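You operate a simulated robot arm through the tools that you are given. There is no shell and no other tool. Be economical: measure what you need, move in short steps, check, and stop when the job is done.

You run a simulated two-armed robot. Do the job below in one go: nothing can be reset, and whatever is moved stays where it is left.

TASK
Put the 10 MICRON filter cartridge in the steel cupboard.
Fine: on the shelf with the glove box; slide the glove box back first to make room; shut both cupboard doors.

It is judged by the outcome, as a careful person would: the job done as asked, and still so three seconds after it is handed in. It fails if anything else is knocked over, pushed out of place, dropped, spilled or broken.

THE ROBOT
Two 7-joint arms with two-finger parallel grippers on one trunk, on a base that drives. Base frame: it is fixed to the floor where the robot stands at the start and does not move with it; the origin is under the middle of the robot, x ahead of it, y to its left, z up. Units: m, rad, N and s.
The left shoulder is at the start at [0.05, 0.168, 1.182], the right one opposite. With the tool pointing down near the work surface each hand reaches from about 0.1 to 0.64 m from the robot's upright axis, wherever it stands, measured 20 degrees to its own side. Places, roughly: filter cartridge [-1, 1.25, 0.75]; left steel cupboard door [0.5, 0.6, 0.9]; right steel cupboard door [0.5, -0.2, 0.9]; second steel cupboard shelf [1, 0.2, 0.9]. Payload 1.57 kg a hand.
The TCP of each hand is the grasp point between the finger pads, 0.03 m short of the fingertips. In the tool frame z runs along the fingers and y along their closing line. Largest opening 0.08 m; finger width 0.017, thickness 0.012; the body of the gripper, 0.04 by 0.082 m, starts 0.08 m behind the TCP.
Orientation is told as [roll, pitch, yaw] about the base's x, y, z axes, in that order, counted from this pose: with the fingers straight down and closing along the base's y, the tool's x points along the base's -x, its y along +y and its z along -z.

THE INTERFACE
- The arms move only by the tool servo_tool. It takes "left_increments", "right_increments" or both (then of equal length, played together; a hand with none holds still); each is a list of rows, each an object (a shift or turn left out is 0, a gripper value left out holds the last) with "travel": the shift along the base's x, y, z in m, a list of three; "delta_rot": the turn, a rotation vector about the base's x, y, z in rad, a list of three; "grip": the opening, from 0 (shut) to 1 (fully open). In form: [{"travel": [dx, dy, dz], "delta_rot": [rx, ry, rz], "grip": grip}, ...]. A call has 1 to 20 rows; each row is the pose to reach, as a shift and turn from the pose commanded when the call began. A row lasts 0.2 s, in which the tool goes at most 0.05 m and 0.15 rad; a call with a longer step from one row to the next is refused whole, and so is a gripper value outside its range. Where a pose cannot be reached the arm comes as near as it can. A force on the tool above 40 N (or 10 N above the force at the start of the call, whichever is more), or a blocked arm, ends the call early, and 0.2 s more pass. The fingers move at their own pace (about 0.045 m/s each) and stop on an object; they squeeze with about 21 N. The grip force told is the motor's: it shows also when the fingers shut on nothing. Time passes only in rows, and 0.2 s behind the last, so rows that repeat a pose let the fingers close. It gives the time, the measured TCP pose, the force on the tool (base axes), the opening and the grip force at its end, in the units of the frame above (readings bear some noise), with the torque about the TCP (base axes, N m) and any sound that the robot's microphone picked up.
- Cameras (640 x 400 px; columns grow to the right, rows downward): "scene" is now at [0.135, 0.0018, 1.4001]; the picture's right is [0.08, -1.00, 0.00], its down [-0.59, -0.05, -0.81] and it looks along [0.80, 0.06, -0.59] (base axes); focal length 214 px, centre (320, 200). "left" rides on the left gripper at [0.072, 0.007, -0.122] in its tool frame; the picture's right is [-0.09, 1.00, 0.00], its down [-0.84, -0.08, -0.54] and it looks along [-0.54, -0.05, 0.84] (tool axes); focal length 238 px, centre (320, 200). "right" rides on the right gripper at [0.072, -0.007, -0.122] in its tool frame; the picture's right is [0.09, 1.00, 0.00], its down [-0.84, 0.08, -0.54] and it looks along [-0.54, 0.05, 0.84] (tool axes); focal length 238 px, centre (320, 200).
- camera(camera): a new picture of that camera. No time passes.
- raise_lower(by): slides the trunk up (or, below 0, down) by that many m; the arms and the scene camera ride with it, the base frame stays. It gives what a move gives, with no picture.
- drive_base(legs): drives the robot by 1 to 6 legs, each [ahead, left, turn to the left] in m, m and rad, along the robot's own axes; the way and the turn of a leg run together, so that a leg with both is an arc; at most 1.5 m and 3.142 rad a leg. The arms and the cameras ride along, it lands a little off, and it stops where it bumps. It gives what a move gives.
- pan_tilt(pan, tilt): turns the head with the scene camera to pan (to the left, within 1.396 rad either way) and tilt (down, from -0.506 to 1.204), counted from straight ahead of the robot. It gives what a move gives.
- pixel_to_xyz(camera, pixels): for up to 12 pixels [column, row] of the newest picture of that camera ("zoom" is the newest enlarged one), the place [x, y, z] in the base frame of the surface seen there, good to about 0.003 m, but the place of the scene camera against the robot may be out by one fixed shift of up to 0.018 m in any direction. No time passes.
- enlarge(camera, box): a new picture of the part [left, top, right, bottom] of that camera's present view, enlarged. No time passes.
- close_job(): hands the job in; it is judged then, once.

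Work in short steps. Measure before you move; look again where a grasp or a placing could have gone wrong, and mend it. You have 80 turns and 58 pictures in all, those below and enlarged ones among them. Open the grippers and draw the arms clear of the work before you hand the job in, unless the task says otherwise; then end with one line.

The tools are called after "Emit:" as name(argument=value, ...) on one line, values as JSON. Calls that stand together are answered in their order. servo_tool: Moves the arms, as the interface text tells. Its arguments: {"type":"object","properties":{"left_increments":{"type":"array","items":{"type":"object","properties":{"travel":{"type":"array","items":{"type":"number"}},"delta_rot":{"type":"array","items":{"type":"number"}},"grip":{"type":"number"}}}},"right_increments":{"type":"array","items":{"type":"object","properties":{"travel":{"type":"array","items":{"type":"number"}},"delta_rot":{"type":"array","items":{"type":"number"}},"grip":{"type":"number"}}}}},"required":[]} The other tools are called the same way: raise_lower (by) slides the trunk up or down; drive_base (legs) drives the base; pan_tilt (pan, tilt) turns the head that bears the scene camera; camera (camera) takes a picture; pixel_to_xyz (camera, pixels) gives the place of the surface under pixels of a picture; enlarge (camera, box) takes an enlarged picture of a part of a camera's view; close_job () hands the job in.

At the start:

```text
time_s: 0.0
left_tool_pos: [0.3499, 0.2145, 1.2334]
left_tool_rot: [-0.001, 0.0, 0.004]
left_ft_force: [-0.4, -0.4, 0.5]
left_ft_torque: [0.0, 0.0, -0.03]
left_opening: 0.08
left_grip_force: 0.0
right_tool_pos: [0.2837, -0.0179, 1.1612]
right_tool_rot: [0.001, 0.002, 0.0]
right_ft_force: [0.1, -0.5, 1.1]
right_ft_torque: [0.0, 0.0, 0.04]
right_opening: 0.0801
right_grip_force: 0.1
trunk travel left (down, up): [-0.35, 0.093]
robot x, y, heading: [-0.0013, -0.003, 0.002]
head pan, tilt: [0.08, 0.635]
```

scene: 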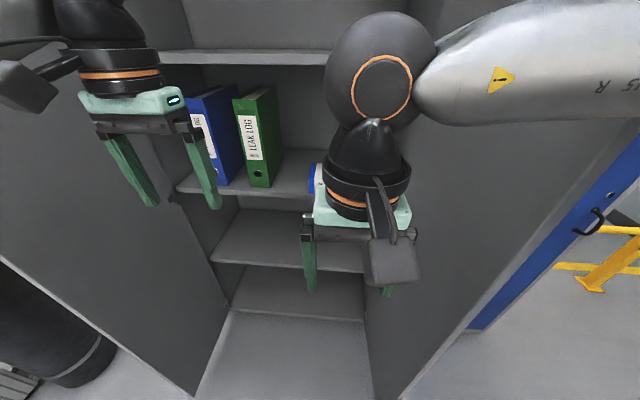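
right: 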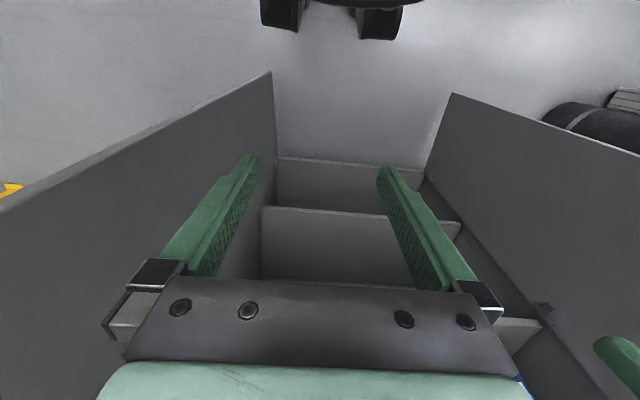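
left: 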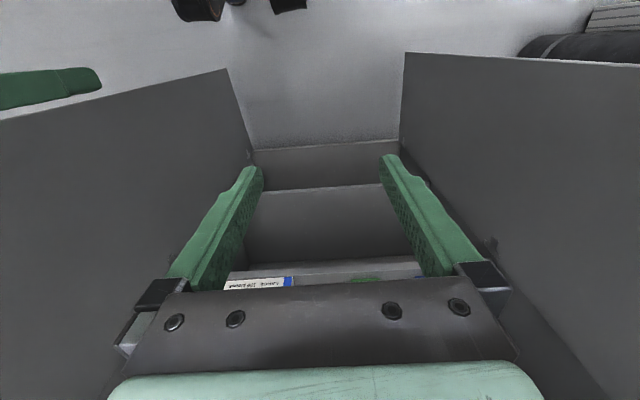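

The doors stand open and the right arm hides part of the shelf. I look at the cupboard with the head level and panned slightly right.

Emit:
pan_tilt(pan=0.0, tilt=0.45)

Emit:
servo_tool(right_increments=[{"travel": [-0.03, -0.04, 0]}, {"travel": [-0.05, -0.08, 0]}, {"travel": [-0.05, -0.12, 0]}, {"travel": [-0.05, -0.16, 0]}, {"travel": [-0.05, -0.2, 0]}])

Emit:
camera(camera="scene")

```text
time_s: 0.7
left_tool_pos: [0.3501, 0.2157, 1.2337]
left_tool_rot: [-0.002, 0.0, 0.003]
left_ft_force: [-0.1, 0.0, 0.1]
left_ft_torque: [-0.02, 0.01, 0.03]
left_opening: 0.0799
left_grip_force: 0.0
right_tool_pos: [0.284, -0.0179, 1.1602]
right_tool_rot: [0.0, -0.002, -0.001]
right_ft_force: [0.9, -0.4, 0.3]
right_ft_torque: [0.03, 0.0, -0.02]
right_opening: 0.0802
right_grip_force: 0.1
trunk travel left (down, up): [-0.35, 0.093]
robot x, y, heading: [-0.0027, -0.0011, -0.003]
head pan, tilt: [0.0, 0.45]
```

```text
time_s: 1.9
left_tool_pos: [0.349, 0.2142, 1.233]
left_tool_rot: [0.001, -0.003, -0.001]
left_ft_force: [0.1, -0.5, -0.6]
left_ft_torque: [0.01, 0.01, 0.0]
left_opening: 0.08
left_grip_force: 0.0
right_tool_pos: [0.2355, -0.2207, 1.1605]
right_tool_rot: [-0.001, -0.002, 0.001]
right_ft_force: [0.4, 0.5, 0.1]
right_ft_torque: [-0.02, -0.01, -0.01]
right_opening: 0.0799
right_grip_force: 0.0
trunk travel left (down, up): [-0.35, 0.093]
robot x, y, heading: [-0.002, -0.0032, -0.005]
head pan, tilt: [0.0, 0.45]
```

```text
54 pictures are left
```

scene: 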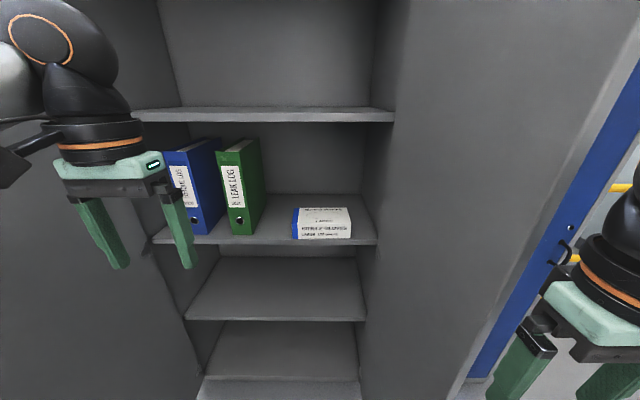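

The white/blue box at (322,222) is the glove box, right of the binders. I measure the shelf, box and doors.

Emit:
enlarge(camera="scene", box=[140, 90, 400, 260])

Emit:
pixel_to_xyz(camera="scene", pixels=[[296, 237], [350, 237], [298, 209], [348, 208], [372, 241], [240, 240], [290, 200], [290, 241], [240, 230], [345, 170], [290, 117], [367, 210]])

Emit:
pixel_to_xyz(camera="scene", pixels=[[380, 60], [375, 300], [470, 350], [480, 300], [560, 100], [160, 300], [100, 250], [30, 250], [380, 150], [564, 253], [255, 160], [260, 190]])

```text
2.35 times, centred on (270, 175) of scene
```

zoom: 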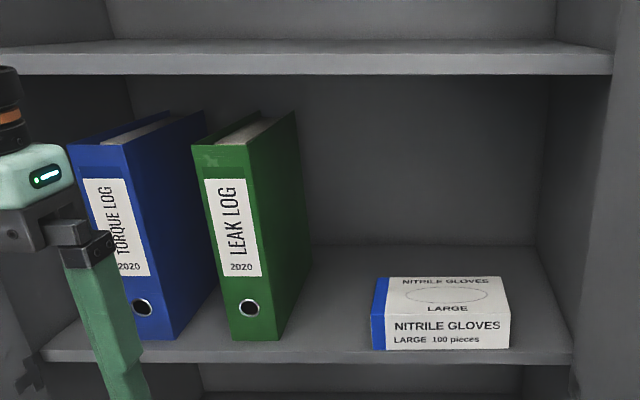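

```text
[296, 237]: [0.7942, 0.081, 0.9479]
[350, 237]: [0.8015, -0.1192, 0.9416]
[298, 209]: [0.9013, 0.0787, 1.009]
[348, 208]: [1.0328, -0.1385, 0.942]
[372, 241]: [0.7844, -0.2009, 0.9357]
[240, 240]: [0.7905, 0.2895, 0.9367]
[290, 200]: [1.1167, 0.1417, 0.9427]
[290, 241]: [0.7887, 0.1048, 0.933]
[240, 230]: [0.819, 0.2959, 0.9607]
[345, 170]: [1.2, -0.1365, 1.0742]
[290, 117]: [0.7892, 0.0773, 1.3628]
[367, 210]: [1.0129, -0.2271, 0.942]
```

```text
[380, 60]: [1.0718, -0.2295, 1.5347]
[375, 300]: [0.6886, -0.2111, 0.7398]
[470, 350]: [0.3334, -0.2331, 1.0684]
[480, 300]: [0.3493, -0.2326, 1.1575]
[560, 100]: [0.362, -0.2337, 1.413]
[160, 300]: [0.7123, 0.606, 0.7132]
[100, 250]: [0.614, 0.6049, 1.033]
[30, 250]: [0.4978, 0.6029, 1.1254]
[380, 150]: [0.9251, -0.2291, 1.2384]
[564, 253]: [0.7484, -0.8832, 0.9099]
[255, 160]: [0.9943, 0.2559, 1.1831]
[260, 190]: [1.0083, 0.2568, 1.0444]
```

The glove box is about x 0.795–0.905, y −0.12…0.085, on a shelf at z≈0.942, and the doors stand at y≈−0.235 and 0.605. I centre the robot between the doors and pitch the right hand forward ahead of pushing.

Emit:
drive_base(legs=[[0, 0.17, 0]])

Emit:
servo_tool(right_increments=[{"delta_rot": [0, -0.14, 0]}, {"delta_rot": [0, -0.28, 0]}, {"delta_rot": [0, -0.42, 0]}, {"delta_rot": [0, -0.56, 0]}, {"delta_rot": [0, -0.7, 0]}, {"delta_rot": [0, -0.84, 0]}, {"delta_rot": [0, -1.0, 0], "travel": [0.0, 0.02, 0]}])

Emit:
pan_tilt(pan=-0.2, tilt=0.6)

Emit:
camera(camera="scene")

Emit:
camera(camera="right")

```text
time_s: 4.1
left_tool_pos: [0.3507, 0.3856, 1.2323]
left_tool_rot: [-0.001, -0.001, 0.002]
left_ft_force: [0.2, 0.5, 0.1]
left_ft_torque: [-0.01, -0.01, 0.01]
left_opening: 0.0799
left_grip_force: 0.1
right_tool_pos: [0.2352, -0.0486, 1.1603]
right_tool_rot: [0.0, 0.002, -0.003]
right_ft_force: [-0.2, -0.2, 0.3]
right_ft_torque: [0.0, -0.04, -0.01]
right_opening: 0.0802
right_grip_force: 0.2
trunk travel left (down, up): [-0.35, 0.093]
robot x, y, heading: [0.0028, 0.1717, -0.001]
head pan, tilt: [0.0, 0.45]
```

```text
refused: row 7 steps farther than a row can; nothing moved
```

```text
time_s: 4.8
left_tool_pos: [0.35, 0.3859, 1.2337]
left_tool_rot: [-0.001, 0.0, 0.002]
left_ft_force: [-0.7, 1.2, -0.1]
left_ft_torque: [0.0, 0.0, 0.01]
left_opening: 0.0801
left_grip_force: 0.1
right_tool_pos: [0.2354, -0.0501, 1.1598]
right_tool_rot: [0.0, -0.001, -0.002]
right_ft_force: [0.2, -0.3, 0.9]
right_ft_torque: [0.0, 0.0, 0.0]
right_opening: 0.0802
right_grip_force: 0.0
trunk travel left (down, up): [-0.35, 0.093]
robot x, y, heading: [-0.0014, 0.1696, -0.001]
head pan, tilt: [-0.201, 0.6]
```

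```text
52 pictures are left
```

scene: 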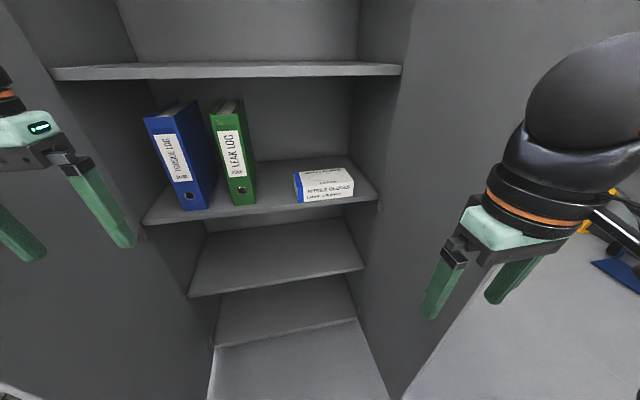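

```text
51 pictures are left
```

right: 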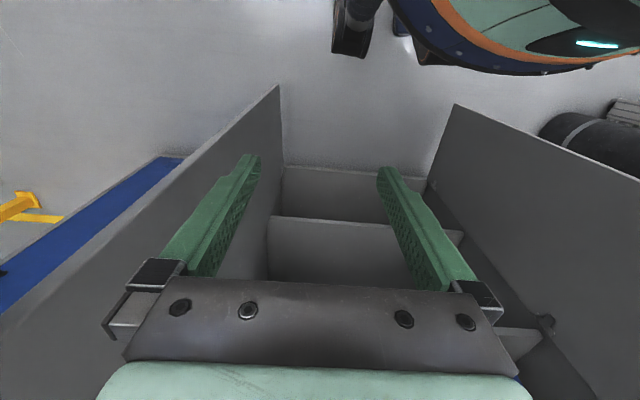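

The view is clear, and the refused row just needs smaller steps. I pitch the right hand forward by 1.0 rad and move it in front of the box line.

Emit:
servo_tool(right_increments=[{"delta_rot": [0, -0.14, 0], "travel": [0.01, 0.01, 0]}, {"delta_rot": [0, -0.28, 0], "travel": [0.02, 0.02, 0]}, {"delta_rot": [0, -0.42, 0], "travel": [0.03, 0.03, 0]}, {"delta_rot": [0, -0.56, 0], "travel": [0.04, 0.03, 0]}, {"delta_rot": [0, -0.7, 0], "travel": [0.05, 0.03, 0]}, {"delta_rot": [0, -0.84, 0], "travel": [0.06, 0.03, 0]}, {"delta_rot": [0, -0.98, 0], "travel": [0.07, 0.03, 0]}, {"delta_rot": [0, -1.0, 0], "travel": [0.07, 0.03, -0.03]}, {"delta_rot": [0, -1.0, 0], "travel": [0.07, 0.03, -0.06]}])

Emit:
drive_base(legs=[[0.2, 0, 0]])

Emit:
pan_tilt(pan=-0.3, tilt=0.7)

Emit:
camera(camera="scene")

Emit:
camera(camera="right")

```text
time_s: 6.8
left_tool_pos: [0.3356, 0.3874, 1.2385]
left_tool_rot: [-0.006, -0.014, -0.003]
left_ft_force: [-0.2, 0.6, -0.5]
left_ft_torque: [0.0, 0.03, -0.03]
left_opening: 0.0801
left_grip_force: 0.1
right_tool_pos: [0.3871, 0.0376, 1.1653]
right_tool_rot: [-0.002, -1.022, -0.004]
right_ft_force: [-0.2, -0.7, -0.9]
right_ft_torque: [0.0, 0.03, 0.01]
right_opening: 0.0802
right_grip_force: 0.0
right hand out of reach, approached as far as the arm can: row 4, 5, 6, 7, 8, 9
trunk travel left (down, up): [-0.35, 0.093]
robot x, y, heading: [-0.003, 0.1735, -0.004]
head pan, tilt: [-0.201, 0.6]
```

```text
time_s: 7.5
left_tool_pos: [0.3444, 0.3836, 1.2364]
left_tool_rot: [-0.003, -0.012, -0.009]
left_ft_force: [0.5, -0.5, -0.1]
left_ft_torque: [0.05, 0.02, 0.01]
left_opening: 0.0799
left_grip_force: 0.0
right_tool_pos: [0.3942, 0.0285, 1.1657]
right_tool_rot: [0.006, -1.027, -0.035]
right_ft_force: [0.2, -0.1, -0.2]
right_ft_torque: [-0.02, 0.04, 0.0]
right_opening: 0.0802
right_grip_force: 0.1
trunk travel left (down, up): [-0.35, 0.093]
robot x, y, heading: [0.0045, 0.1681, -0.015]
head pan, tilt: [-0.201, 0.6]
stopped in leg 1: the robot was blocked; the commanded pose is now the measured one
```

```text
time_s: 8.2
left_tool_pos: [0.3424, 0.3848, 1.2377]
left_tool_rot: [-0.003, -0.017, -0.007]
left_ft_force: [1.0, 0.6, -0.3]
left_ft_torque: [0.02, 0.01, 0.0]
left_opening: 0.0802
left_grip_force: 0.1
right_tool_pos: [0.3924, 0.0298, 1.166]
right_tool_rot: [0.002, -1.023, -0.028]
right_ft_force: [-1.0, -0.3, 0.3]
right_ft_torque: [0.01, 0.0, -0.02]
right_opening: 0.0799
right_grip_force: 0.0
trunk travel left (down, up): [-0.35, 0.093]
robot x, y, heading: [0.0065, 0.1716, -0.006]
head pan, tilt: [-0.3, 0.7]
```

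```text
50 pictures are left
```

scene: 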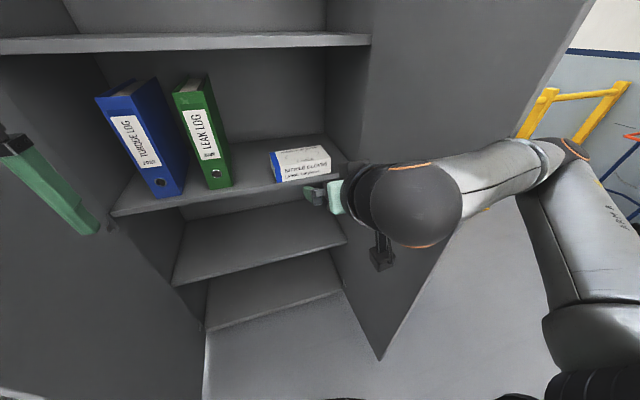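

```text
49 pictures are left
```

right: 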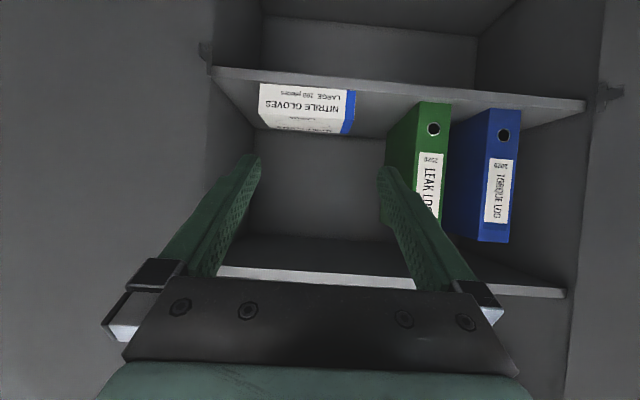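

The base stopped at once: the right forearm spans outward past the right door edge (380,360) and must have touched it. I back off, then stretch the arm forward so the elbow comes in.

Emit:
drive_base(legs=[[-0.2, 0, 0.006]])

Emit:
servo_tool(right_increments=[{"travel": [0.04, -0.01, -0.02]}, {"travel": [0.08, -0.02, -0.04]}, {"travel": [0.12, -0.03, -0.06]}, {"travel": [0.16, -0.04, -0.08]}, {"travel": [0.2, -0.05, -0.1]}, {"travel": [0.24, -0.05, -0.12]}, {"travel": [0.28, -0.05, -0.14]}, {"travel": [0.32, -0.05, -0.14]}, {"travel": [0.36, -0.05, -0.14]}, {"travel": [0.4, -0.05, -0.14]}])

Emit:
camera(camera="scene")

Emit:
pixel_to_xyz(camera="scene", pixels=[[400, 40], [500, 80], [350, 280], [60, 280], [20, 330]])

```text
time_s: 9.8
left_tool_pos: [0.1547, 0.3866, 1.233]
left_tool_rot: [-0.002, 0.001, 0.002]
left_ft_force: [-0.6, 1.3, -0.2]
left_ft_torque: [-0.02, 0.0, -0.01]
left_opening: 0.08
left_grip_force: 0.1
right_tool_pos: [0.2048, 0.035, 1.158]
right_tool_rot: [0.003, -1.006, -0.018]
right_ft_force: [0.1, -0.2, -0.1]
right_ft_torque: [0.01, 0.0, 0.01]
right_opening: 0.0798
right_grip_force: 0.0
trunk travel left (down, up): [-0.35, 0.093]
robot x, y, heading: [-0.1947, 0.1719, -0.001]
head pan, tilt: [-0.3, 0.7]
```

```text
time_s: 12.0
left_tool_pos: [0.1551, 0.39, 1.2326]
left_tool_rot: [-0.006, 0.0, 0.002]
left_ft_force: [0.2, -0.3, 0.3]
left_ft_torque: [-0.04, 0.02, -0.02]
left_opening: 0.08
left_grip_force: 0.0
right_tool_pos: [0.6041, -0.0149, 1.0192]
right_tool_rot: [0.002, -1.009, -0.014]
right_ft_force: [0.2, -1.1, 0.3]
right_ft_torque: [0.04, -0.03, -0.02]
right_opening: 0.0797
right_grip_force: 0.0
trunk travel left (down, up): [-0.35, 0.093]
robot x, y, heading: [-0.1951, 0.1721, -0.001]
head pan, tilt: [-0.3, 0.7]
```

```text
48 pictures are left
```

scene: 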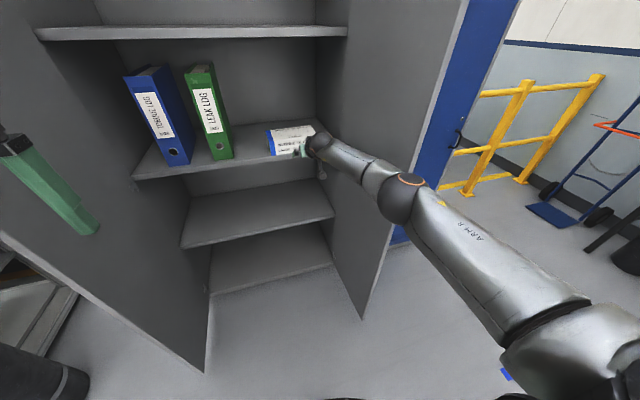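

```text
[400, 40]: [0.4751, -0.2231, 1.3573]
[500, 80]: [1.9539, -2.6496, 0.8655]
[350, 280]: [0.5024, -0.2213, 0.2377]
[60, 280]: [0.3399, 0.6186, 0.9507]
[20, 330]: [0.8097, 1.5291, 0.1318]
```

The arm is stretched 0.8 m ahead. I check where the elbow (403,200) and forearm lie against the door.

Emit:
pixel_to_xyz(camera="scene", pixels=[[403, 200], [415, 190], [370, 175], [460, 240], [550, 300], [327, 147], [450, 215]])

Emit:
camera(camera="right")

Emit:
pixel_to_xyz(camera="right", pixels=[[300, 100], [350, 90], [262, 85], [320, 75], [258, 120], [400, 60], [400, 100]])

```text
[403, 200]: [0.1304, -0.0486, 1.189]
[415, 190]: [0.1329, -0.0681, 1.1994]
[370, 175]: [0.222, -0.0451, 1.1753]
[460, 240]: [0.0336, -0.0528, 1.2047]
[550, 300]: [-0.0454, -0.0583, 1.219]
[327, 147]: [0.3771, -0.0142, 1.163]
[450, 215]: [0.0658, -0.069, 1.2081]
```

```text
47 pictures are left
```

right: 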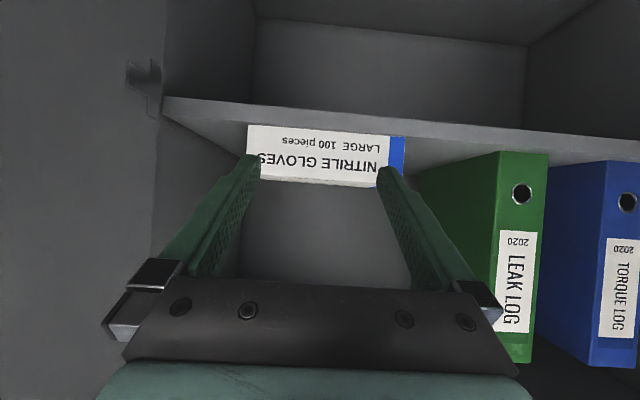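

```text
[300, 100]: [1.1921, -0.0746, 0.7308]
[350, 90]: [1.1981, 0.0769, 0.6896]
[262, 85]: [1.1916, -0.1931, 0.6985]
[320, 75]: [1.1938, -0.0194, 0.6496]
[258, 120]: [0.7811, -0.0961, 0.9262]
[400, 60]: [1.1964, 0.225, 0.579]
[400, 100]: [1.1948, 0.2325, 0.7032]
```

The whole arm now lies inside the door line. I measure the box from the hand camera: bottom corners (250,130),(400,140), top edge (262,178),(380,185).

Emit:
pixel_to_xyz(camera="right", pixels=[[251, 128], [402, 142], [265, 176], [375, 184], [300, 182], [300, 128], [320, 124], [200, 115], [220, 105], [500, 190], [440, 165], [340, 150]])

```text
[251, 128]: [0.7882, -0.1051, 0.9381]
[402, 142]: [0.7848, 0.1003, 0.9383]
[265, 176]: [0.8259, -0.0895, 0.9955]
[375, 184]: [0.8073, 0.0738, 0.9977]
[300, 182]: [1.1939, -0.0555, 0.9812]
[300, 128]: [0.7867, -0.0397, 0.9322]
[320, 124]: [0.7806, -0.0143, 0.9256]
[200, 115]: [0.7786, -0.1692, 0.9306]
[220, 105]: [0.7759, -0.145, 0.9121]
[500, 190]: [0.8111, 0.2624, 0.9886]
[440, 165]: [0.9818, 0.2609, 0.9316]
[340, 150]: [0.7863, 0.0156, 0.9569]
```

From the hand frame the box face is at x≈0.787, y −0.10…0.10, and the shelf top z≈0.935. I lower the open fingers to z≈0.975 at y=0, drive up, then press forward.

Emit:
servo_tool(right_increments=[{"travel": [0.0, 0.008, -0.022]}, {"travel": [0.0, 0.015, -0.043]}, {"travel": [0.0, 0.015, -0.043]}])

Emit:
drive_base(legs=[[0.13, 0, 0.0]])

Emit:
camera(camera="scene")

```text
time_s: 12.8
left_tool_pos: [0.1553, 0.3874, 1.233]
left_tool_rot: [-0.002, 0.0, 0.002]
left_ft_force: [0.4, 0.2, 0.4]
left_ft_torque: [0.02, 0.03, -0.03]
left_opening: 0.0802
left_grip_force: 0.0
right_tool_pos: [0.6024, -0.0048, 0.9837]
right_tool_rot: [0.004, -1.007, -0.018]
right_ft_force: [-0.4, 0.1, -0.2]
right_ft_torque: [0.02, 0.01, -0.01]
right_opening: 0.0801
right_grip_force: 0.0
right hand out of reach, approached as far as the arm can: row 2, 3
trunk travel left (down, up): [-0.35, 0.093]
robot x, y, heading: [-0.1945, 0.1751, -0.001]
head pan, tilt: [-0.3, 0.7]
```

```text
time_s: 14.1
left_tool_pos: [0.2855, 0.3873, 1.2328]
left_tool_rot: [-0.002, 0.0, 0.0]
left_ft_force: [0.0, -0.2, -0.5]
left_ft_torque: [0.0, -0.01, 0.01]
left_opening: 0.0802
left_grip_force: 0.1
right_tool_pos: [0.7347, -0.0061, 0.9844]
right_tool_rot: [0.004, -1.005, -0.021]
right_ft_force: [0.2, -0.3, -1.1]
right_ft_torque: [-0.01, -0.02, -0.02]
right_opening: 0.0798
right_grip_force: 0.0
trunk travel left (down, up): [-0.35, 0.093]
robot x, y, heading: [-0.0654, 0.1715, -0.004]
head pan, tilt: [-0.3, 0.7]
```

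```text
46 pictures are left
```

scene: 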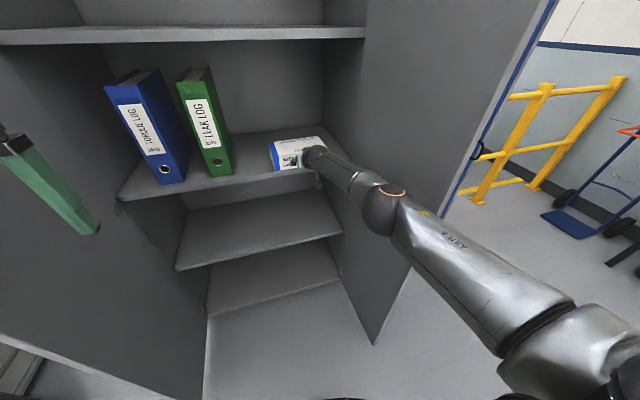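

The hand is aligned at the box (z 0.984 is still below the box top). Before driving in I check whether the left elbow would meet the left door.

Emit:
pan_tilt(pan=0.9, tilt=0.5)

Emit:
camera(camera="scene")

```text
time_s: 15.5
left_tool_pos: [0.2861, 0.3868, 1.2327]
left_tool_rot: [-0.002, -0.001, 0.001]
left_ft_force: [0.7, 0.1, 0.1]
left_ft_torque: [0.01, -0.03, -0.04]
left_opening: 0.0801
left_grip_force: 0.0
right_tool_pos: [0.7328, -0.007, 0.9853]
right_tool_rot: [0.003, -1.007, -0.019]
right_ft_force: [-0.3, -0.3, 0.8]
right_ft_torque: [0.02, 0.01, 0.0]
right_opening: 0.08
right_grip_force: 0.2
trunk travel left (down, up): [-0.35, 0.093]
robot x, y, heading: [-0.0641, 0.1704, 0.002]
head pan, tilt: [0.901, 0.499]
```

```text
45 pictures are left
```

scene: 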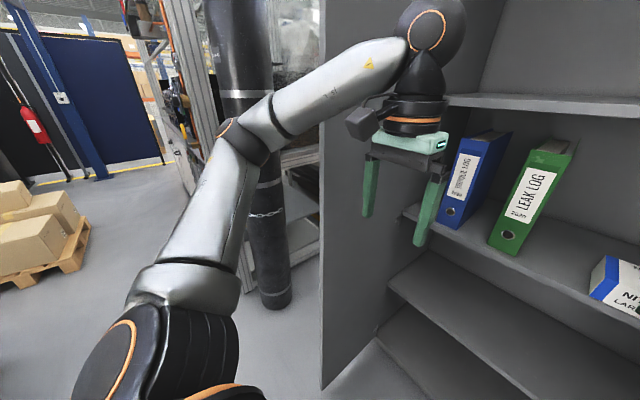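

The left elbow (240,140) flares out near the left door edge (335,150). I measure both.

Emit:
pixel_to_xyz(camera="scene", pixels=[[230, 130], [250, 135], [270, 110], [340, 100], [325, 300], [330, 200], [350, 50], [200, 230], [466, 140], [545, 150]])

```text
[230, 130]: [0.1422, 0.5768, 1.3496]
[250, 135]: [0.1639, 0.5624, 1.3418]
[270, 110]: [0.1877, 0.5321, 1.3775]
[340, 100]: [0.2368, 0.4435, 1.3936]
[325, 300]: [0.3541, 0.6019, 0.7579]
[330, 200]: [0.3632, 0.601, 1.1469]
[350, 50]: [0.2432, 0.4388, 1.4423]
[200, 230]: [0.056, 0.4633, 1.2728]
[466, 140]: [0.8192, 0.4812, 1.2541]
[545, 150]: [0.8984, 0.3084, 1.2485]
```

The elbow (y≈0.58 plus its thickness) would hit the left door. I bring the left hand inward and forward and re-measure.

Emit:
servo_tool(left_increments=[{"travel": [0.02, -0.035, 0.0]}, {"travel": [0.04, -0.07, 0.0]}, {"travel": [0.06, -0.105, 0.0]}, {"travel": [0.08, -0.14, 0.0]}, {"travel": [0.1, -0.16, 0.0]}])

Emit:
camera(camera="scene")

Emit:
pixel_to_xyz(camera="scene", pixels=[[230, 130], [250, 135], [270, 110], [240, 120], [260, 150], [300, 110], [280, 130]])

```text
time_s: 16.7
left_tool_pos: [0.3864, 0.2251, 1.234]
left_tool_rot: [-0.002, 0.0, 0.002]
left_ft_force: [0.0, 0.2, 0.1]
left_ft_torque: [0.04, 0.02, 0.03]
left_opening: 0.0801
left_grip_force: 0.0
right_tool_pos: [0.7341, -0.0065, 0.9841]
right_tool_rot: [0.004, -1.006, -0.02]
right_ft_force: [-0.4, 0.1, 0.8]
right_ft_torque: [-0.01, -0.01, 0.02]
right_opening: 0.0803
right_grip_force: 0.1
trunk travel left (down, up): [-0.35, 0.093]
robot x, y, heading: [-0.0646, 0.1706, -0.004]
head pan, tilt: [0.901, 0.499]
```

```text
44 pictures are left
```

scene: 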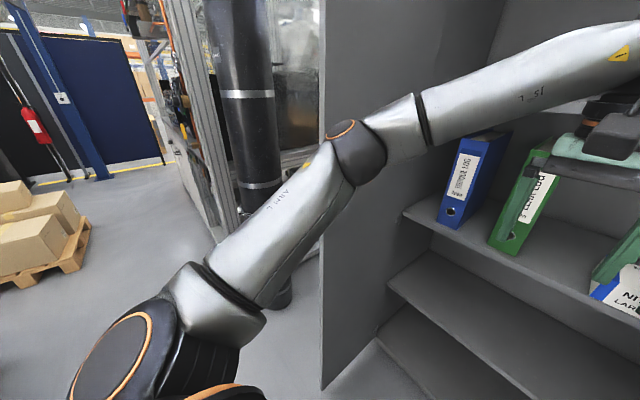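

```text
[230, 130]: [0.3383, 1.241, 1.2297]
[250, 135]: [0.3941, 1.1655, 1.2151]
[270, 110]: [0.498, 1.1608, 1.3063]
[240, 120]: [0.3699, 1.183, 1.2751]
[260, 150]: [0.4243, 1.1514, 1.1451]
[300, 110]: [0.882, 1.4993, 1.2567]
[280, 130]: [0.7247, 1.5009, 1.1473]
```

The elbow is now well inside the door (overlapping it only in view at (355,150)). I drive forward to push the box, in two steps.

Emit:
drive_base(legs=[[0.16, 0, 0.0]])

Emit:
pan_tilt(pan=-0.2, tilt=0.6)

Emit:
camera(camera="scene")

Emit:
camera(camera="right")

```text
time_s: 18.1
left_tool_pos: [0.5451, 0.2249, 1.2356]
left_tool_rot: [-0.002, 0.001, 0.0]
left_ft_force: [0.2, -0.1, -0.2]
left_ft_torque: [-0.01, 0.06, 0.0]
left_opening: 0.0804
left_grip_force: 0.1
right_tool_pos: [0.8921, -0.0065, 0.9839]
right_tool_rot: [0.002, -1.008, -0.02]
right_ft_force: [-0.1, 0.0, -0.1]
right_ft_torque: [0.0, 0.01, 0.0]
right_opening: 0.0801
right_grip_force: 0.1
trunk travel left (down, up): [-0.35, 0.093]
robot x, y, heading: [0.0922, 0.1736, -0.002]
head pan, tilt: [0.901, 0.499]
```

```text
time_s: 19.5
left_tool_pos: [0.544, 0.2249, 1.2357]
left_tool_rot: [-0.001, 0.001, 0.0]
left_ft_force: [-0.5, 1.1, 0.2]
left_ft_torque: [-0.02, 0.0, 0.0]
left_opening: 0.0799
left_grip_force: 0.0
right_tool_pos: [0.8922, -0.0077, 0.9845]
right_tool_rot: [0.004, -1.006, -0.021]
right_ft_force: [0.0, -0.3, -0.2]
right_ft_torque: [0.01, 0.01, -0.03]
right_opening: 0.08
right_grip_force: 0.1
trunk travel left (down, up): [-0.35, 0.093]
robot x, y, heading: [0.0946, 0.171, -0.002]
head pan, tilt: [-0.201, 0.6]
```

```text
43 pictures are left
```

scene: 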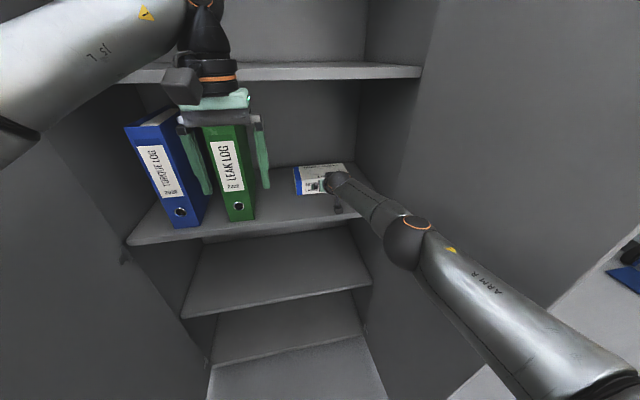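

```text
42 pictures are left
```

right: 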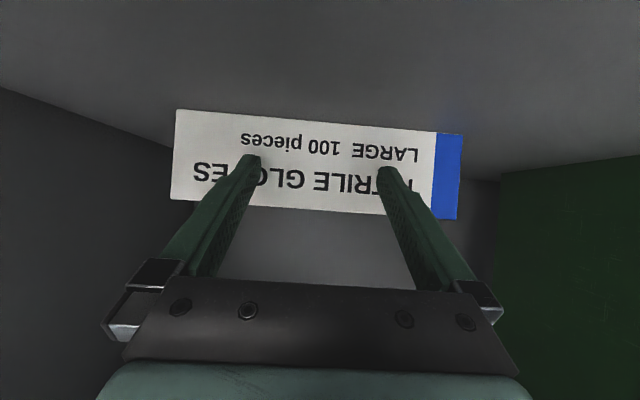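

The box slid straight back and stays flat against both fingers. I push 0.135 m more.

Emit:
drive_base(legs=[[0.135, 0, 0.0]])

Emit:
camera(camera="right")

Emit:
pixel_to_xyz(camera="right", pixels=[[182, 118], [455, 142], [185, 195], [450, 212], [320, 150], [320, 100], [310, 222], [320, 50]])

```text
time_s: 20.8
left_tool_pos: [0.6789, 0.2247, 1.2358]
left_tool_rot: [-0.002, 0.001, 0.002]
left_ft_force: [-0.1, -0.4, -0.9]
left_ft_torque: [-0.03, 0.03, 0.0]
left_opening: 0.0795
left_grip_force: 0.1
right_tool_pos: [1.0274, -0.006, 0.9845]
right_tool_rot: [0.004, -1.005, -0.019]
right_ft_force: [-0.7, -0.2, 0.9]
right_ft_torque: [-0.01, 0.01, 0.0]
right_opening: 0.0801
right_grip_force: 0.1
trunk travel left (down, up): [-0.35, 0.093]
robot x, y, heading: [0.2296, 0.17, -0.0]
head pan, tilt: [-0.201, 0.6]
```

```text
41 pictures are left
```

right: 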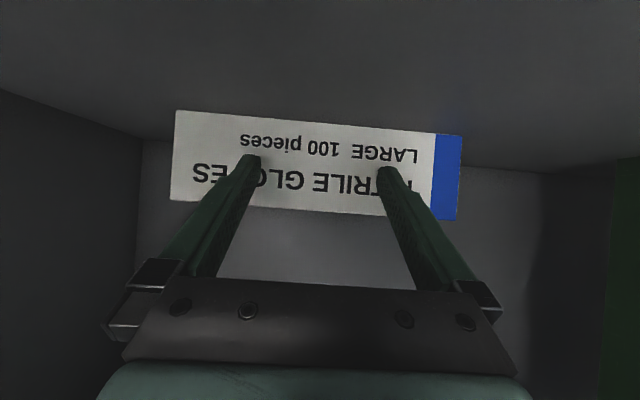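

```text
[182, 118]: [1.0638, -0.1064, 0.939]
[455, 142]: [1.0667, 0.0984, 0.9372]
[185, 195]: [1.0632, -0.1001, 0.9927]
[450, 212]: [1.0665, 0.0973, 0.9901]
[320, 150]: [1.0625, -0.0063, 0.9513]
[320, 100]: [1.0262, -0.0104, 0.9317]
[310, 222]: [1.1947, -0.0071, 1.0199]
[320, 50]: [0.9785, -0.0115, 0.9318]
```

The box front is now at x≈1.065, leaving about 0.28 m of free shelf. I back straight out, then look left and right for free floor.

Emit:
drive_base(legs=[[-0.46, 0, 0.0]])

Emit:
pan_tilt(pan=1.39, tilt=0.5)

Emit:
camera(camera="scene")

```text
time_s: 23.6
left_tool_pos: [0.2034, 0.2236, 1.2355]
left_tool_rot: [-0.001, -0.002, -0.003]
left_ft_force: [0.7, 0.3, 0.2]
left_ft_torque: [-0.02, -0.01, 0.02]
left_opening: 0.0797
left_grip_force: 0.0
right_tool_pos: [0.5507, -0.0087, 0.9848]
right_tool_rot: [0.002, -1.008, -0.023]
right_ft_force: [-0.7, 0.5, -0.5]
right_ft_torque: [0.0, 0.01, -0.01]
right_opening: 0.0797
right_grip_force: 0.0
trunk travel left (down, up): [-0.35, 0.093]
robot x, y, heading: [-0.2494, 0.174, -0.006]
head pan, tilt: [-0.201, 0.6]
```

```text
time_s: 25.3
left_tool_pos: [0.2039, 0.2244, 1.2361]
left_tool_rot: [-0.002, -0.001, -0.003]
left_ft_force: [-0.1, -0.3, -0.3]
left_ft_torque: [0.01, 0.03, 0.0]
left_opening: 0.08
left_grip_force: 0.0
right_tool_pos: [0.5513, -0.0084, 0.9848]
right_tool_rot: [0.004, -1.009, -0.022]
right_ft_force: [-0.1, -0.2, -0.7]
right_ft_torque: [0.01, -0.01, 0.01]
right_opening: 0.08
right_grip_force: 0.1
trunk travel left (down, up): [-0.35, 0.093]
robot x, y, heading: [-0.2471, 0.1732, -0.006]
head pan, tilt: [1.389, 0.499]
```

```text
40 pictures are left
```

scene: 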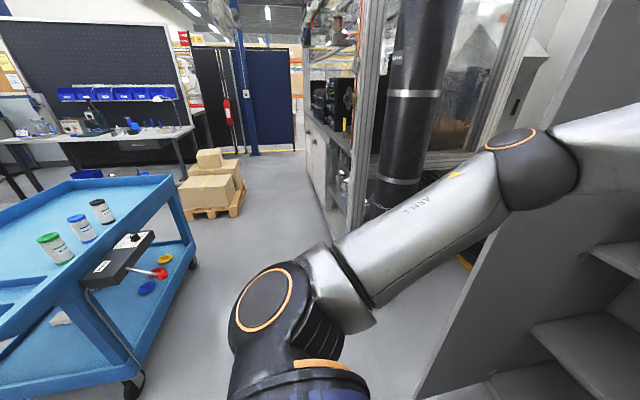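

Three cylinders stand on the blue cart at (55,248),(80,228),(102,211). I enlarge to read labels and measure.

Emit:
enlarge(camera="scene", box=[0, 170, 200, 310])

Emit:
pixel_to_xyz(camera="scene", pixels=[[47, 238], [58, 255], [75, 217], [85, 232], [98, 202], [106, 218], [165, 178], [20, 290], [60, 190], [155, 235], [100, 285], [150, 190]])

```text
2.86 times, centred on (100, 240) of scene
```

zoom: 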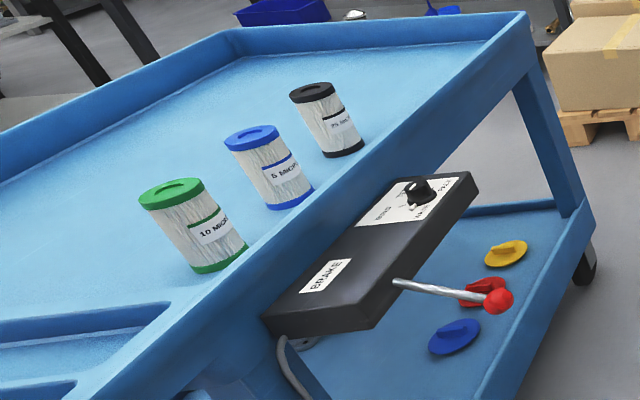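

```text
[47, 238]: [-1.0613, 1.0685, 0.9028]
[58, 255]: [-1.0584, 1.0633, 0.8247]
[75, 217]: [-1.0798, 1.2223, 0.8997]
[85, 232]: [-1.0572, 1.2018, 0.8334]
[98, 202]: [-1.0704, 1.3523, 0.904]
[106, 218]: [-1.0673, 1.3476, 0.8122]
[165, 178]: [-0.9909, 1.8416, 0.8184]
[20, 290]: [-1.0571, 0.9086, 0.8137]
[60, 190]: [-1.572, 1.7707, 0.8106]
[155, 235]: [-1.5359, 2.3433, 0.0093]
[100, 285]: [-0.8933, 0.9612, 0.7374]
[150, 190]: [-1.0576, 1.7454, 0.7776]
```

The green-capped one at (47,240) reads 10 MICRON, at about (−1.07,1.07), with a BRAKE box and lever hanging on the cart's near side to be kept clear of. I tuck the right hand and turn round toward the cart.

Emit:
servo_tool(right_increments=[{"travel": [-0.035, 0, 0.02]}, {"travel": [-0.07, 0, 0.04], "delta_rot": [0, 0.1, 0]}, {"travel": [-0.11, 0, 0.06], "delta_rot": [0, 0.2, 0]}, {"travel": [-0.15, 0, 0.08], "delta_rot": [0, 0.3, 0]}, {"travel": [-0.19, 0, 0.1], "delta_rot": [0, 0.4, 0]}, {"travel": [-0.23, 0, 0.12], "delta_rot": [0, 0.5, 0]}, {"travel": [-0.27, 0, 0.14], "delta_rot": [0, 0.6, 0]}, {"travel": [-0.31, 0, 0.16], "delta_rot": [0, 0.7, 0]}, {"travel": [-0.35, 0, 0.18], "delta_rot": [0, 0.8, 0]}, {"travel": [-0.39, 0, 0.18], "delta_rot": [0, 0.9, 0]}, {"travel": [-0.43, 0, 0.18], "delta_rot": [0, 1.0, 0]}, {"travel": [-0.45, 0, 0.18], "delta_rot": [0, 1.0, 0]}])

Emit:
drive_base(legs=[[0, 0, 1.6]])

Emit:
pan_tilt(pan=0.6, tilt=0.6)

Emit:
camera(camera="scene")

```text
time_s: 27.9
left_tool_pos: [0.2042, 0.2242, 1.2347]
left_tool_rot: [-0.003, -0.002, -0.004]
left_ft_force: [0.5, -0.7, -0.3]
left_ft_torque: [0.02, 0.02, -0.01]
left_opening: 0.0797
left_grip_force: 0.1
right_tool_pos: [0.0994, -0.0103, 1.1623]
right_tool_rot: [-0.017, -0.005, -0.014]
right_ft_force: [0.7, 0.2, -0.5]
right_ft_torque: [-0.05, 0.0, 0.02]
right_opening: 0.0799
right_grip_force: 0.0
trunk travel left (down, up): [-0.35, 0.093]
robot x, y, heading: [-0.2465, 0.1716, -0.007]
head pan, tilt: [1.389, 0.499]
```

```text
time_s: 32.1
left_tool_pos: [-0.3058, 0.6229, 1.2357]
left_tool_rot: [-0.003, -0.002, 1.584]
left_ft_force: [0.6, -0.1, -0.7]
left_ft_torque: [-0.03, -0.01, -0.04]
left_opening: 0.0798
left_grip_force: 0.1
right_tool_pos: [-0.0704, 0.5222, 1.1623]
right_tool_rot: [-0.016, -0.008, 1.573]
right_ft_force: [-0.8, 0.9, 0.0]
right_ft_torque: [0.0, 0.0, 0.02]
right_opening: 0.08
right_grip_force: 0.1
trunk travel left (down, up): [-0.35, 0.093]
robot x, y, heading: [-0.2441, 0.1701, 1.581]
head pan, tilt: [1.389, 0.499]
```

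```text
time_s: 33.2
left_tool_pos: [-0.3051, 0.6221, 1.2352]
left_tool_rot: [-0.002, 0.0, 1.583]
left_ft_force: [0.1, 0.4, -0.1]
left_ft_torque: [0.02, 0.02, -0.03]
left_opening: 0.08
left_grip_force: 0.1
right_tool_pos: [-0.0702, 0.5223, 1.1627]
right_tool_rot: [-0.016, -0.006, 1.575]
right_ft_force: [-0.7, 0.6, 1.0]
right_ft_torque: [-0.02, 0.02, 0.0]
right_opening: 0.0801
right_grip_force: 0.1
trunk travel left (down, up): [-0.35, 0.093]
robot x, y, heading: [-0.248, 0.1723, 1.583]
head pan, tilt: [0.6, 0.6]
```

```text
38 pictures are left
```

scene: 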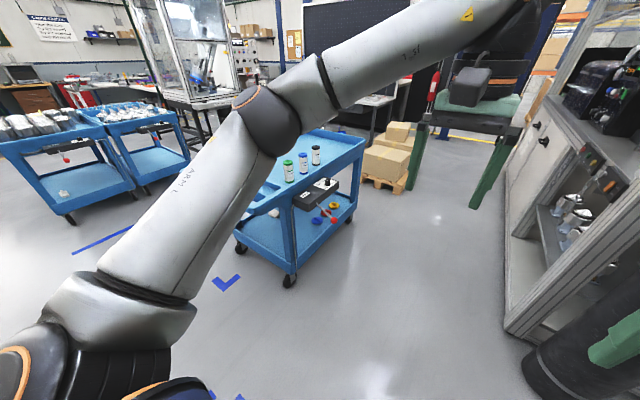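

Floor between me and the cart is clear. I turn to face the cart (−x) and shift sideways toward it, stopping well short.

Emit:
drive_base(legs=[[0, 0, 1.56], [0.05, -0.7, 0]])

Emit:
pan_tilt(pan=-0.2, tilt=0.75)

Emit:
camera(camera="scene")

```text
time_s: 43.8
left_tool_pos: [-0.7692, 0.8095, 1.2346]
left_tool_rot: [0.0, 0.0, -3.097]
left_ft_force: [-0.5, 0.3, 0.4]
left_ft_torque: [0.01, -0.01, 0.01]
left_opening: 0.0798
left_grip_force: 0.1
right_tool_pos: [-0.6767, 1.0479, 1.1619]
right_tool_rot: [-0.017, -0.007, -3.106]
right_ft_force: [0.3, 0.5, -0.7]
right_ft_torque: [0.01, 0.01, -0.01]
right_opening: 0.08
right_grip_force: 0.1
trunk travel left (down, up): [-0.35, 0.093]
robot x, y, heading: [-0.321, 0.8803, -3.096]
head pan, tilt: [0.6, 0.6]
```

```text
time_s: 44.9
left_tool_pos: [-0.7688, 0.8096, 1.234]
left_tool_rot: [-0.001, 0.0, -3.096]
left_ft_force: [-0.2, 0.3, -0.7]
left_ft_torque: [0.0, -0.01, -0.02]
left_opening: 0.0799
left_grip_force: 0.1
right_tool_pos: [-0.6754, 1.0482, 1.1622]
right_tool_rot: [-0.015, -0.007, -3.107]
right_ft_force: [0.3, -0.9, 0.1]
right_ft_torque: [0.03, 0.01, 0.01]
right_opening: 0.0801
right_grip_force: 0.1
trunk travel left (down, up): [-0.35, 0.093]
robot x, y, heading: [-0.3221, 0.8809, -3.101]
head pan, tilt: [-0.201, 0.75]
```

```text
37 pictures are left
```

scene: 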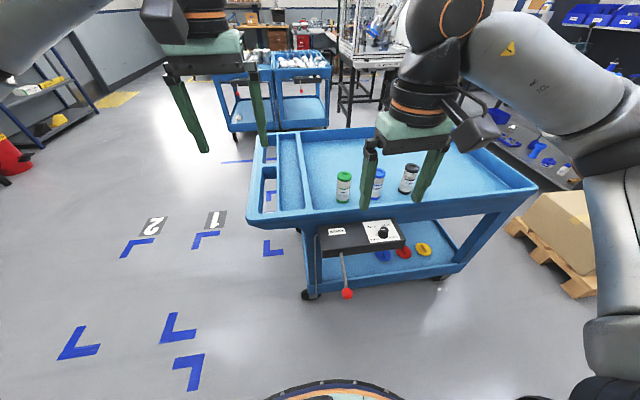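

Now I measure the green cartridge (344,188), the brake box, lever tip (347,293), and tray.

Emit:
enlarge(camera="scene", box=[240, 120, 460, 310])

Emit:
pixel_to_xyz(camera="scene", pixels=[[344, 175], [343, 180], [343, 201], [337, 190], [350, 190], [378, 188], [347, 293], [335, 245], [320, 210], [362, 190], [255, 225], [350, 214]])

```text
2.11 times, centred on (350, 215) of scene
```

zoom: 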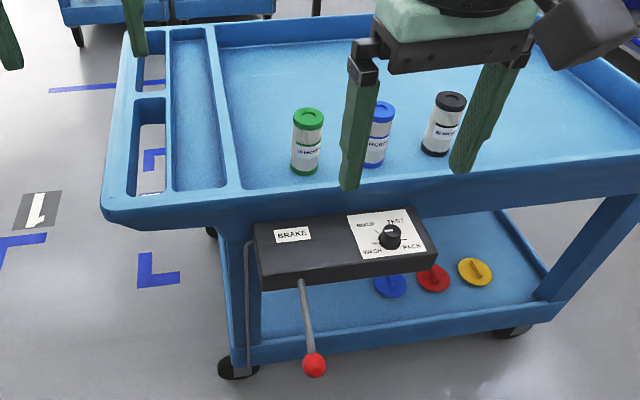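

```text
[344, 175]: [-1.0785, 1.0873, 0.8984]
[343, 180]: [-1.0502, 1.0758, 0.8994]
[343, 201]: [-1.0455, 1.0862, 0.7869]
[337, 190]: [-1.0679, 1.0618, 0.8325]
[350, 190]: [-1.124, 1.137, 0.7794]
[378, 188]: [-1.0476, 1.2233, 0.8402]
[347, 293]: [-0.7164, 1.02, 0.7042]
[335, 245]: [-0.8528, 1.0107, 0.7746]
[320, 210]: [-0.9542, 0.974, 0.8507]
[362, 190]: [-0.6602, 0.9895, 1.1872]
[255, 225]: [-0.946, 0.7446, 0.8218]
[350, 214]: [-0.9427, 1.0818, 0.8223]
```

Cartridge about 0.06 m wide, z 0.78–0.90, near rim top ≈0.82; lever tip reaches x −0.716, so I stay at this distance. I square the heading, lower the trunk 0.1 m, and pitch the right hand forward 0.8 rad for a look with its camera.

Emit:
drive_base(legs=[[0, 0, -0.041]])

Emit:
raise_lower(by=-0.1)

Emit:
servo_tool(right_increments=[{"travel": [-0.015, 0, 0], "delta_rot": [0, 0.13, 0]}, {"travel": [-0.03, 0, 0], "delta_rot": [0, 0.27, 0]}, {"travel": [-0.05, 0, 0], "delta_rot": [0, 0.4, 0]}, {"travel": [-0.07, 0, 0], "delta_rot": [0, 0.54, 0]}, {"travel": [-0.1, 0, 0], "delta_rot": [0, 0.67, 0]}, {"travel": [-0.13, 0, 0], "delta_rot": [0, 0.8, 0]}, {"travel": [-0.16, 0, 0], "delta_rot": [0, 0.8, 0]}])

Emit:
camera(camera="right")

```text
time_s: 45.7
left_tool_pos: [-0.7715, 0.8288, 1.2359]
left_tool_rot: [-0.001, 0.001, -3.14]
left_ft_force: [-0.5, 1.1, -0.3]
left_ft_torque: [-0.02, -0.02, 0.0]
left_opening: 0.0797
left_grip_force: 0.1
right_tool_pos: [-0.6695, 1.0638, 1.1621]
right_tool_rot: [-0.016, -0.007, 3.135]
right_ft_force: [-0.9, 0.4, 0.5]
right_ft_torque: [-0.01, -0.01, 0.01]
right_opening: 0.0797
right_grip_force: 0.1
trunk travel left (down, up): [-0.35, 0.093]
robot x, y, heading: [-0.3173, 0.8822, -3.145]
head pan, tilt: [-0.201, 0.75]
```

```text
time_s: 47.0
left_tool_pos: [-0.7706, 0.8278, 1.134]
left_tool_rot: [-0.002, 0.001, -3.137]
left_ft_force: [-0.4, 0.2, 0.0]
left_ft_torque: [0.03, 0.01, -0.01]
left_opening: 0.0801
left_grip_force: 0.2
right_tool_pos: [-0.6698, 1.0625, 1.0631]
right_tool_rot: [-0.015, -0.008, 3.137]
right_ft_force: [0.3, 0.1, -0.3]
right_ft_torque: [0.0, 0.01, 0.01]
right_opening: 0.08
right_grip_force: 0.0
trunk travel left (down, up): [-0.25, 0.193]
robot x, y, heading: [-0.3214, 0.8837, -3.144]
head pan, tilt: [-0.201, 0.75]
```

```text
time_s: 48.6
left_tool_pos: [-0.7723, 0.8275, 1.1354]
left_tool_rot: [-0.001, -0.001, -3.138]
left_ft_force: [-0.1, -0.2, -0.1]
left_ft_torque: [0.01, 0.0, 0.0]
left_opening: 0.08
left_grip_force: 0.1
right_tool_pos: [-0.8309, 1.0612, 1.0629]
right_tool_rot: [-0.01, -0.807, 3.134]
right_ft_force: [0.6, 0.5, 0.4]
right_ft_torque: [-0.01, -0.01, 0.0]
right_opening: 0.0801
right_grip_force: 0.1
trunk travel left (down, up): [-0.25, 0.193]
robot x, y, heading: [-0.3228, 0.882, -3.136]
head pan, tilt: [-0.201, 0.75]
```

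```text
35 pictures are left
```

right: 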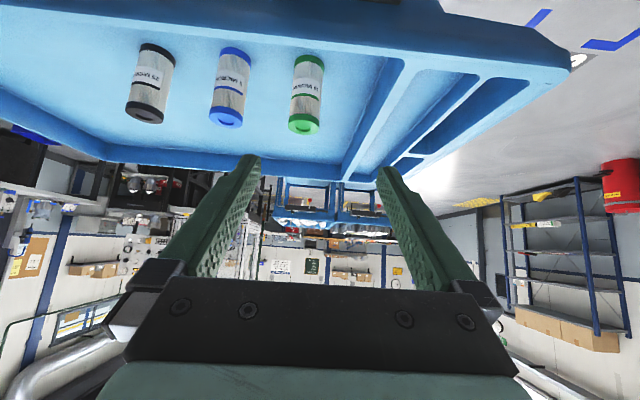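

The hand camera (inverted) sees the green cartridge at (305,90), base at (308,60). I measure it and its surroundings.

Emit:
pixel_to_xyz(camera="right", pixels=[[302, 124], [302, 117], [306, 90], [308, 65], [296, 90], [316, 90], [230, 90], [308, 40], [308, 22], [340, 80], [395, 66]])

Emit:
enlarge(camera="right", box=[180, 20, 420, 170])

Emit:
pixel_to_xyz(camera="zoom", pixels=[[295, 185], [300, 120], [357, 195], [362, 125], [325, 265], [325, 290], [330, 155]])

```text
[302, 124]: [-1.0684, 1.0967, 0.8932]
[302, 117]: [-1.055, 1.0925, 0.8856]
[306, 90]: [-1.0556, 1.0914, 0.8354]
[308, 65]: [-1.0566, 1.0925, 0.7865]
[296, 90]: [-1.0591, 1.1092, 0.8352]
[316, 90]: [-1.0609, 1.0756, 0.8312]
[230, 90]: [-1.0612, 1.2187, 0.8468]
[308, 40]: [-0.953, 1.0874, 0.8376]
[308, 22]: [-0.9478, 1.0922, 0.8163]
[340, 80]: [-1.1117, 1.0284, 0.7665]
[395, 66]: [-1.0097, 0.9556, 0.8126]
```

```text
2.67 times, centred on (300, 95) of right
```

zoom: 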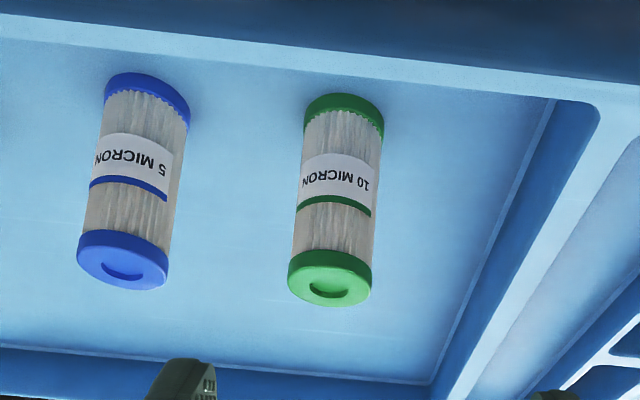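

```text
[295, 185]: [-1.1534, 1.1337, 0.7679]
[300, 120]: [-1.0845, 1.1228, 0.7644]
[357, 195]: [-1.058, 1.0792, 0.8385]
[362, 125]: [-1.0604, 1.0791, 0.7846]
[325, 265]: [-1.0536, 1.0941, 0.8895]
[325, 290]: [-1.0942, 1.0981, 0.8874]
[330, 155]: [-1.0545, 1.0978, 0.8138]
```

Cartridge centre ≈(−1.083,1.093), Ø≈0.056, z 0.766–0.893; rim top ≈0.838 at x −0.95. I need a few cm nearer, so I look straight down at the base-to-lever gap first.

Emit:
pan_tilt(pan=-0.2, tilt=1.1)

Emit:
camera(camera="scene")

Emit:
pixel_to_xyz(camera="scene", pixels=[[330, 255], [330, 275], [330, 300], [330, 330], [360, 180], [350, 165], [345, 150], [380, 265]])

```text
time_s: 49.5
left_tool_pos: [-0.7728, 0.8277, 1.1355]
left_tool_rot: [-0.004, 0.0, -3.14]
left_ft_force: [-0.1, -0.8, 0.0]
left_ft_torque: [0.01, -0.03, 0.0]
left_opening: 0.0798
left_grip_force: 0.1
right_tool_pos: [-0.83, 1.061, 1.0626]
right_tool_rot: [-0.01, -0.806, 3.134]
right_ft_force: [0.1, 0.0, -0.1]
right_ft_torque: [0.01, 0.0, 0.0]
right_opening: 0.08
right_grip_force: 0.1
trunk travel left (down, up): [-0.25, 0.193]
robot x, y, heading: [-0.3227, 0.8872, -3.143]
head pan, tilt: [-0.201, 1.1]
```

```text
33 pictures are left
```

scene: 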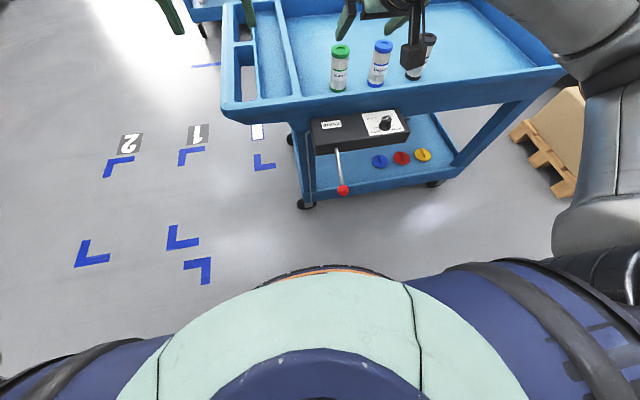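

```text
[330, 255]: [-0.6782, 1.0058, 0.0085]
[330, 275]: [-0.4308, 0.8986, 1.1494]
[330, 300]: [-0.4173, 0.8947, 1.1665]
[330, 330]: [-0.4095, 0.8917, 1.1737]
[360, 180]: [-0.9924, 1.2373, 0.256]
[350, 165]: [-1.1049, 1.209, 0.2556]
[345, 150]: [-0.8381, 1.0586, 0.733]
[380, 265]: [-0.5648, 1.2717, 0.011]
```

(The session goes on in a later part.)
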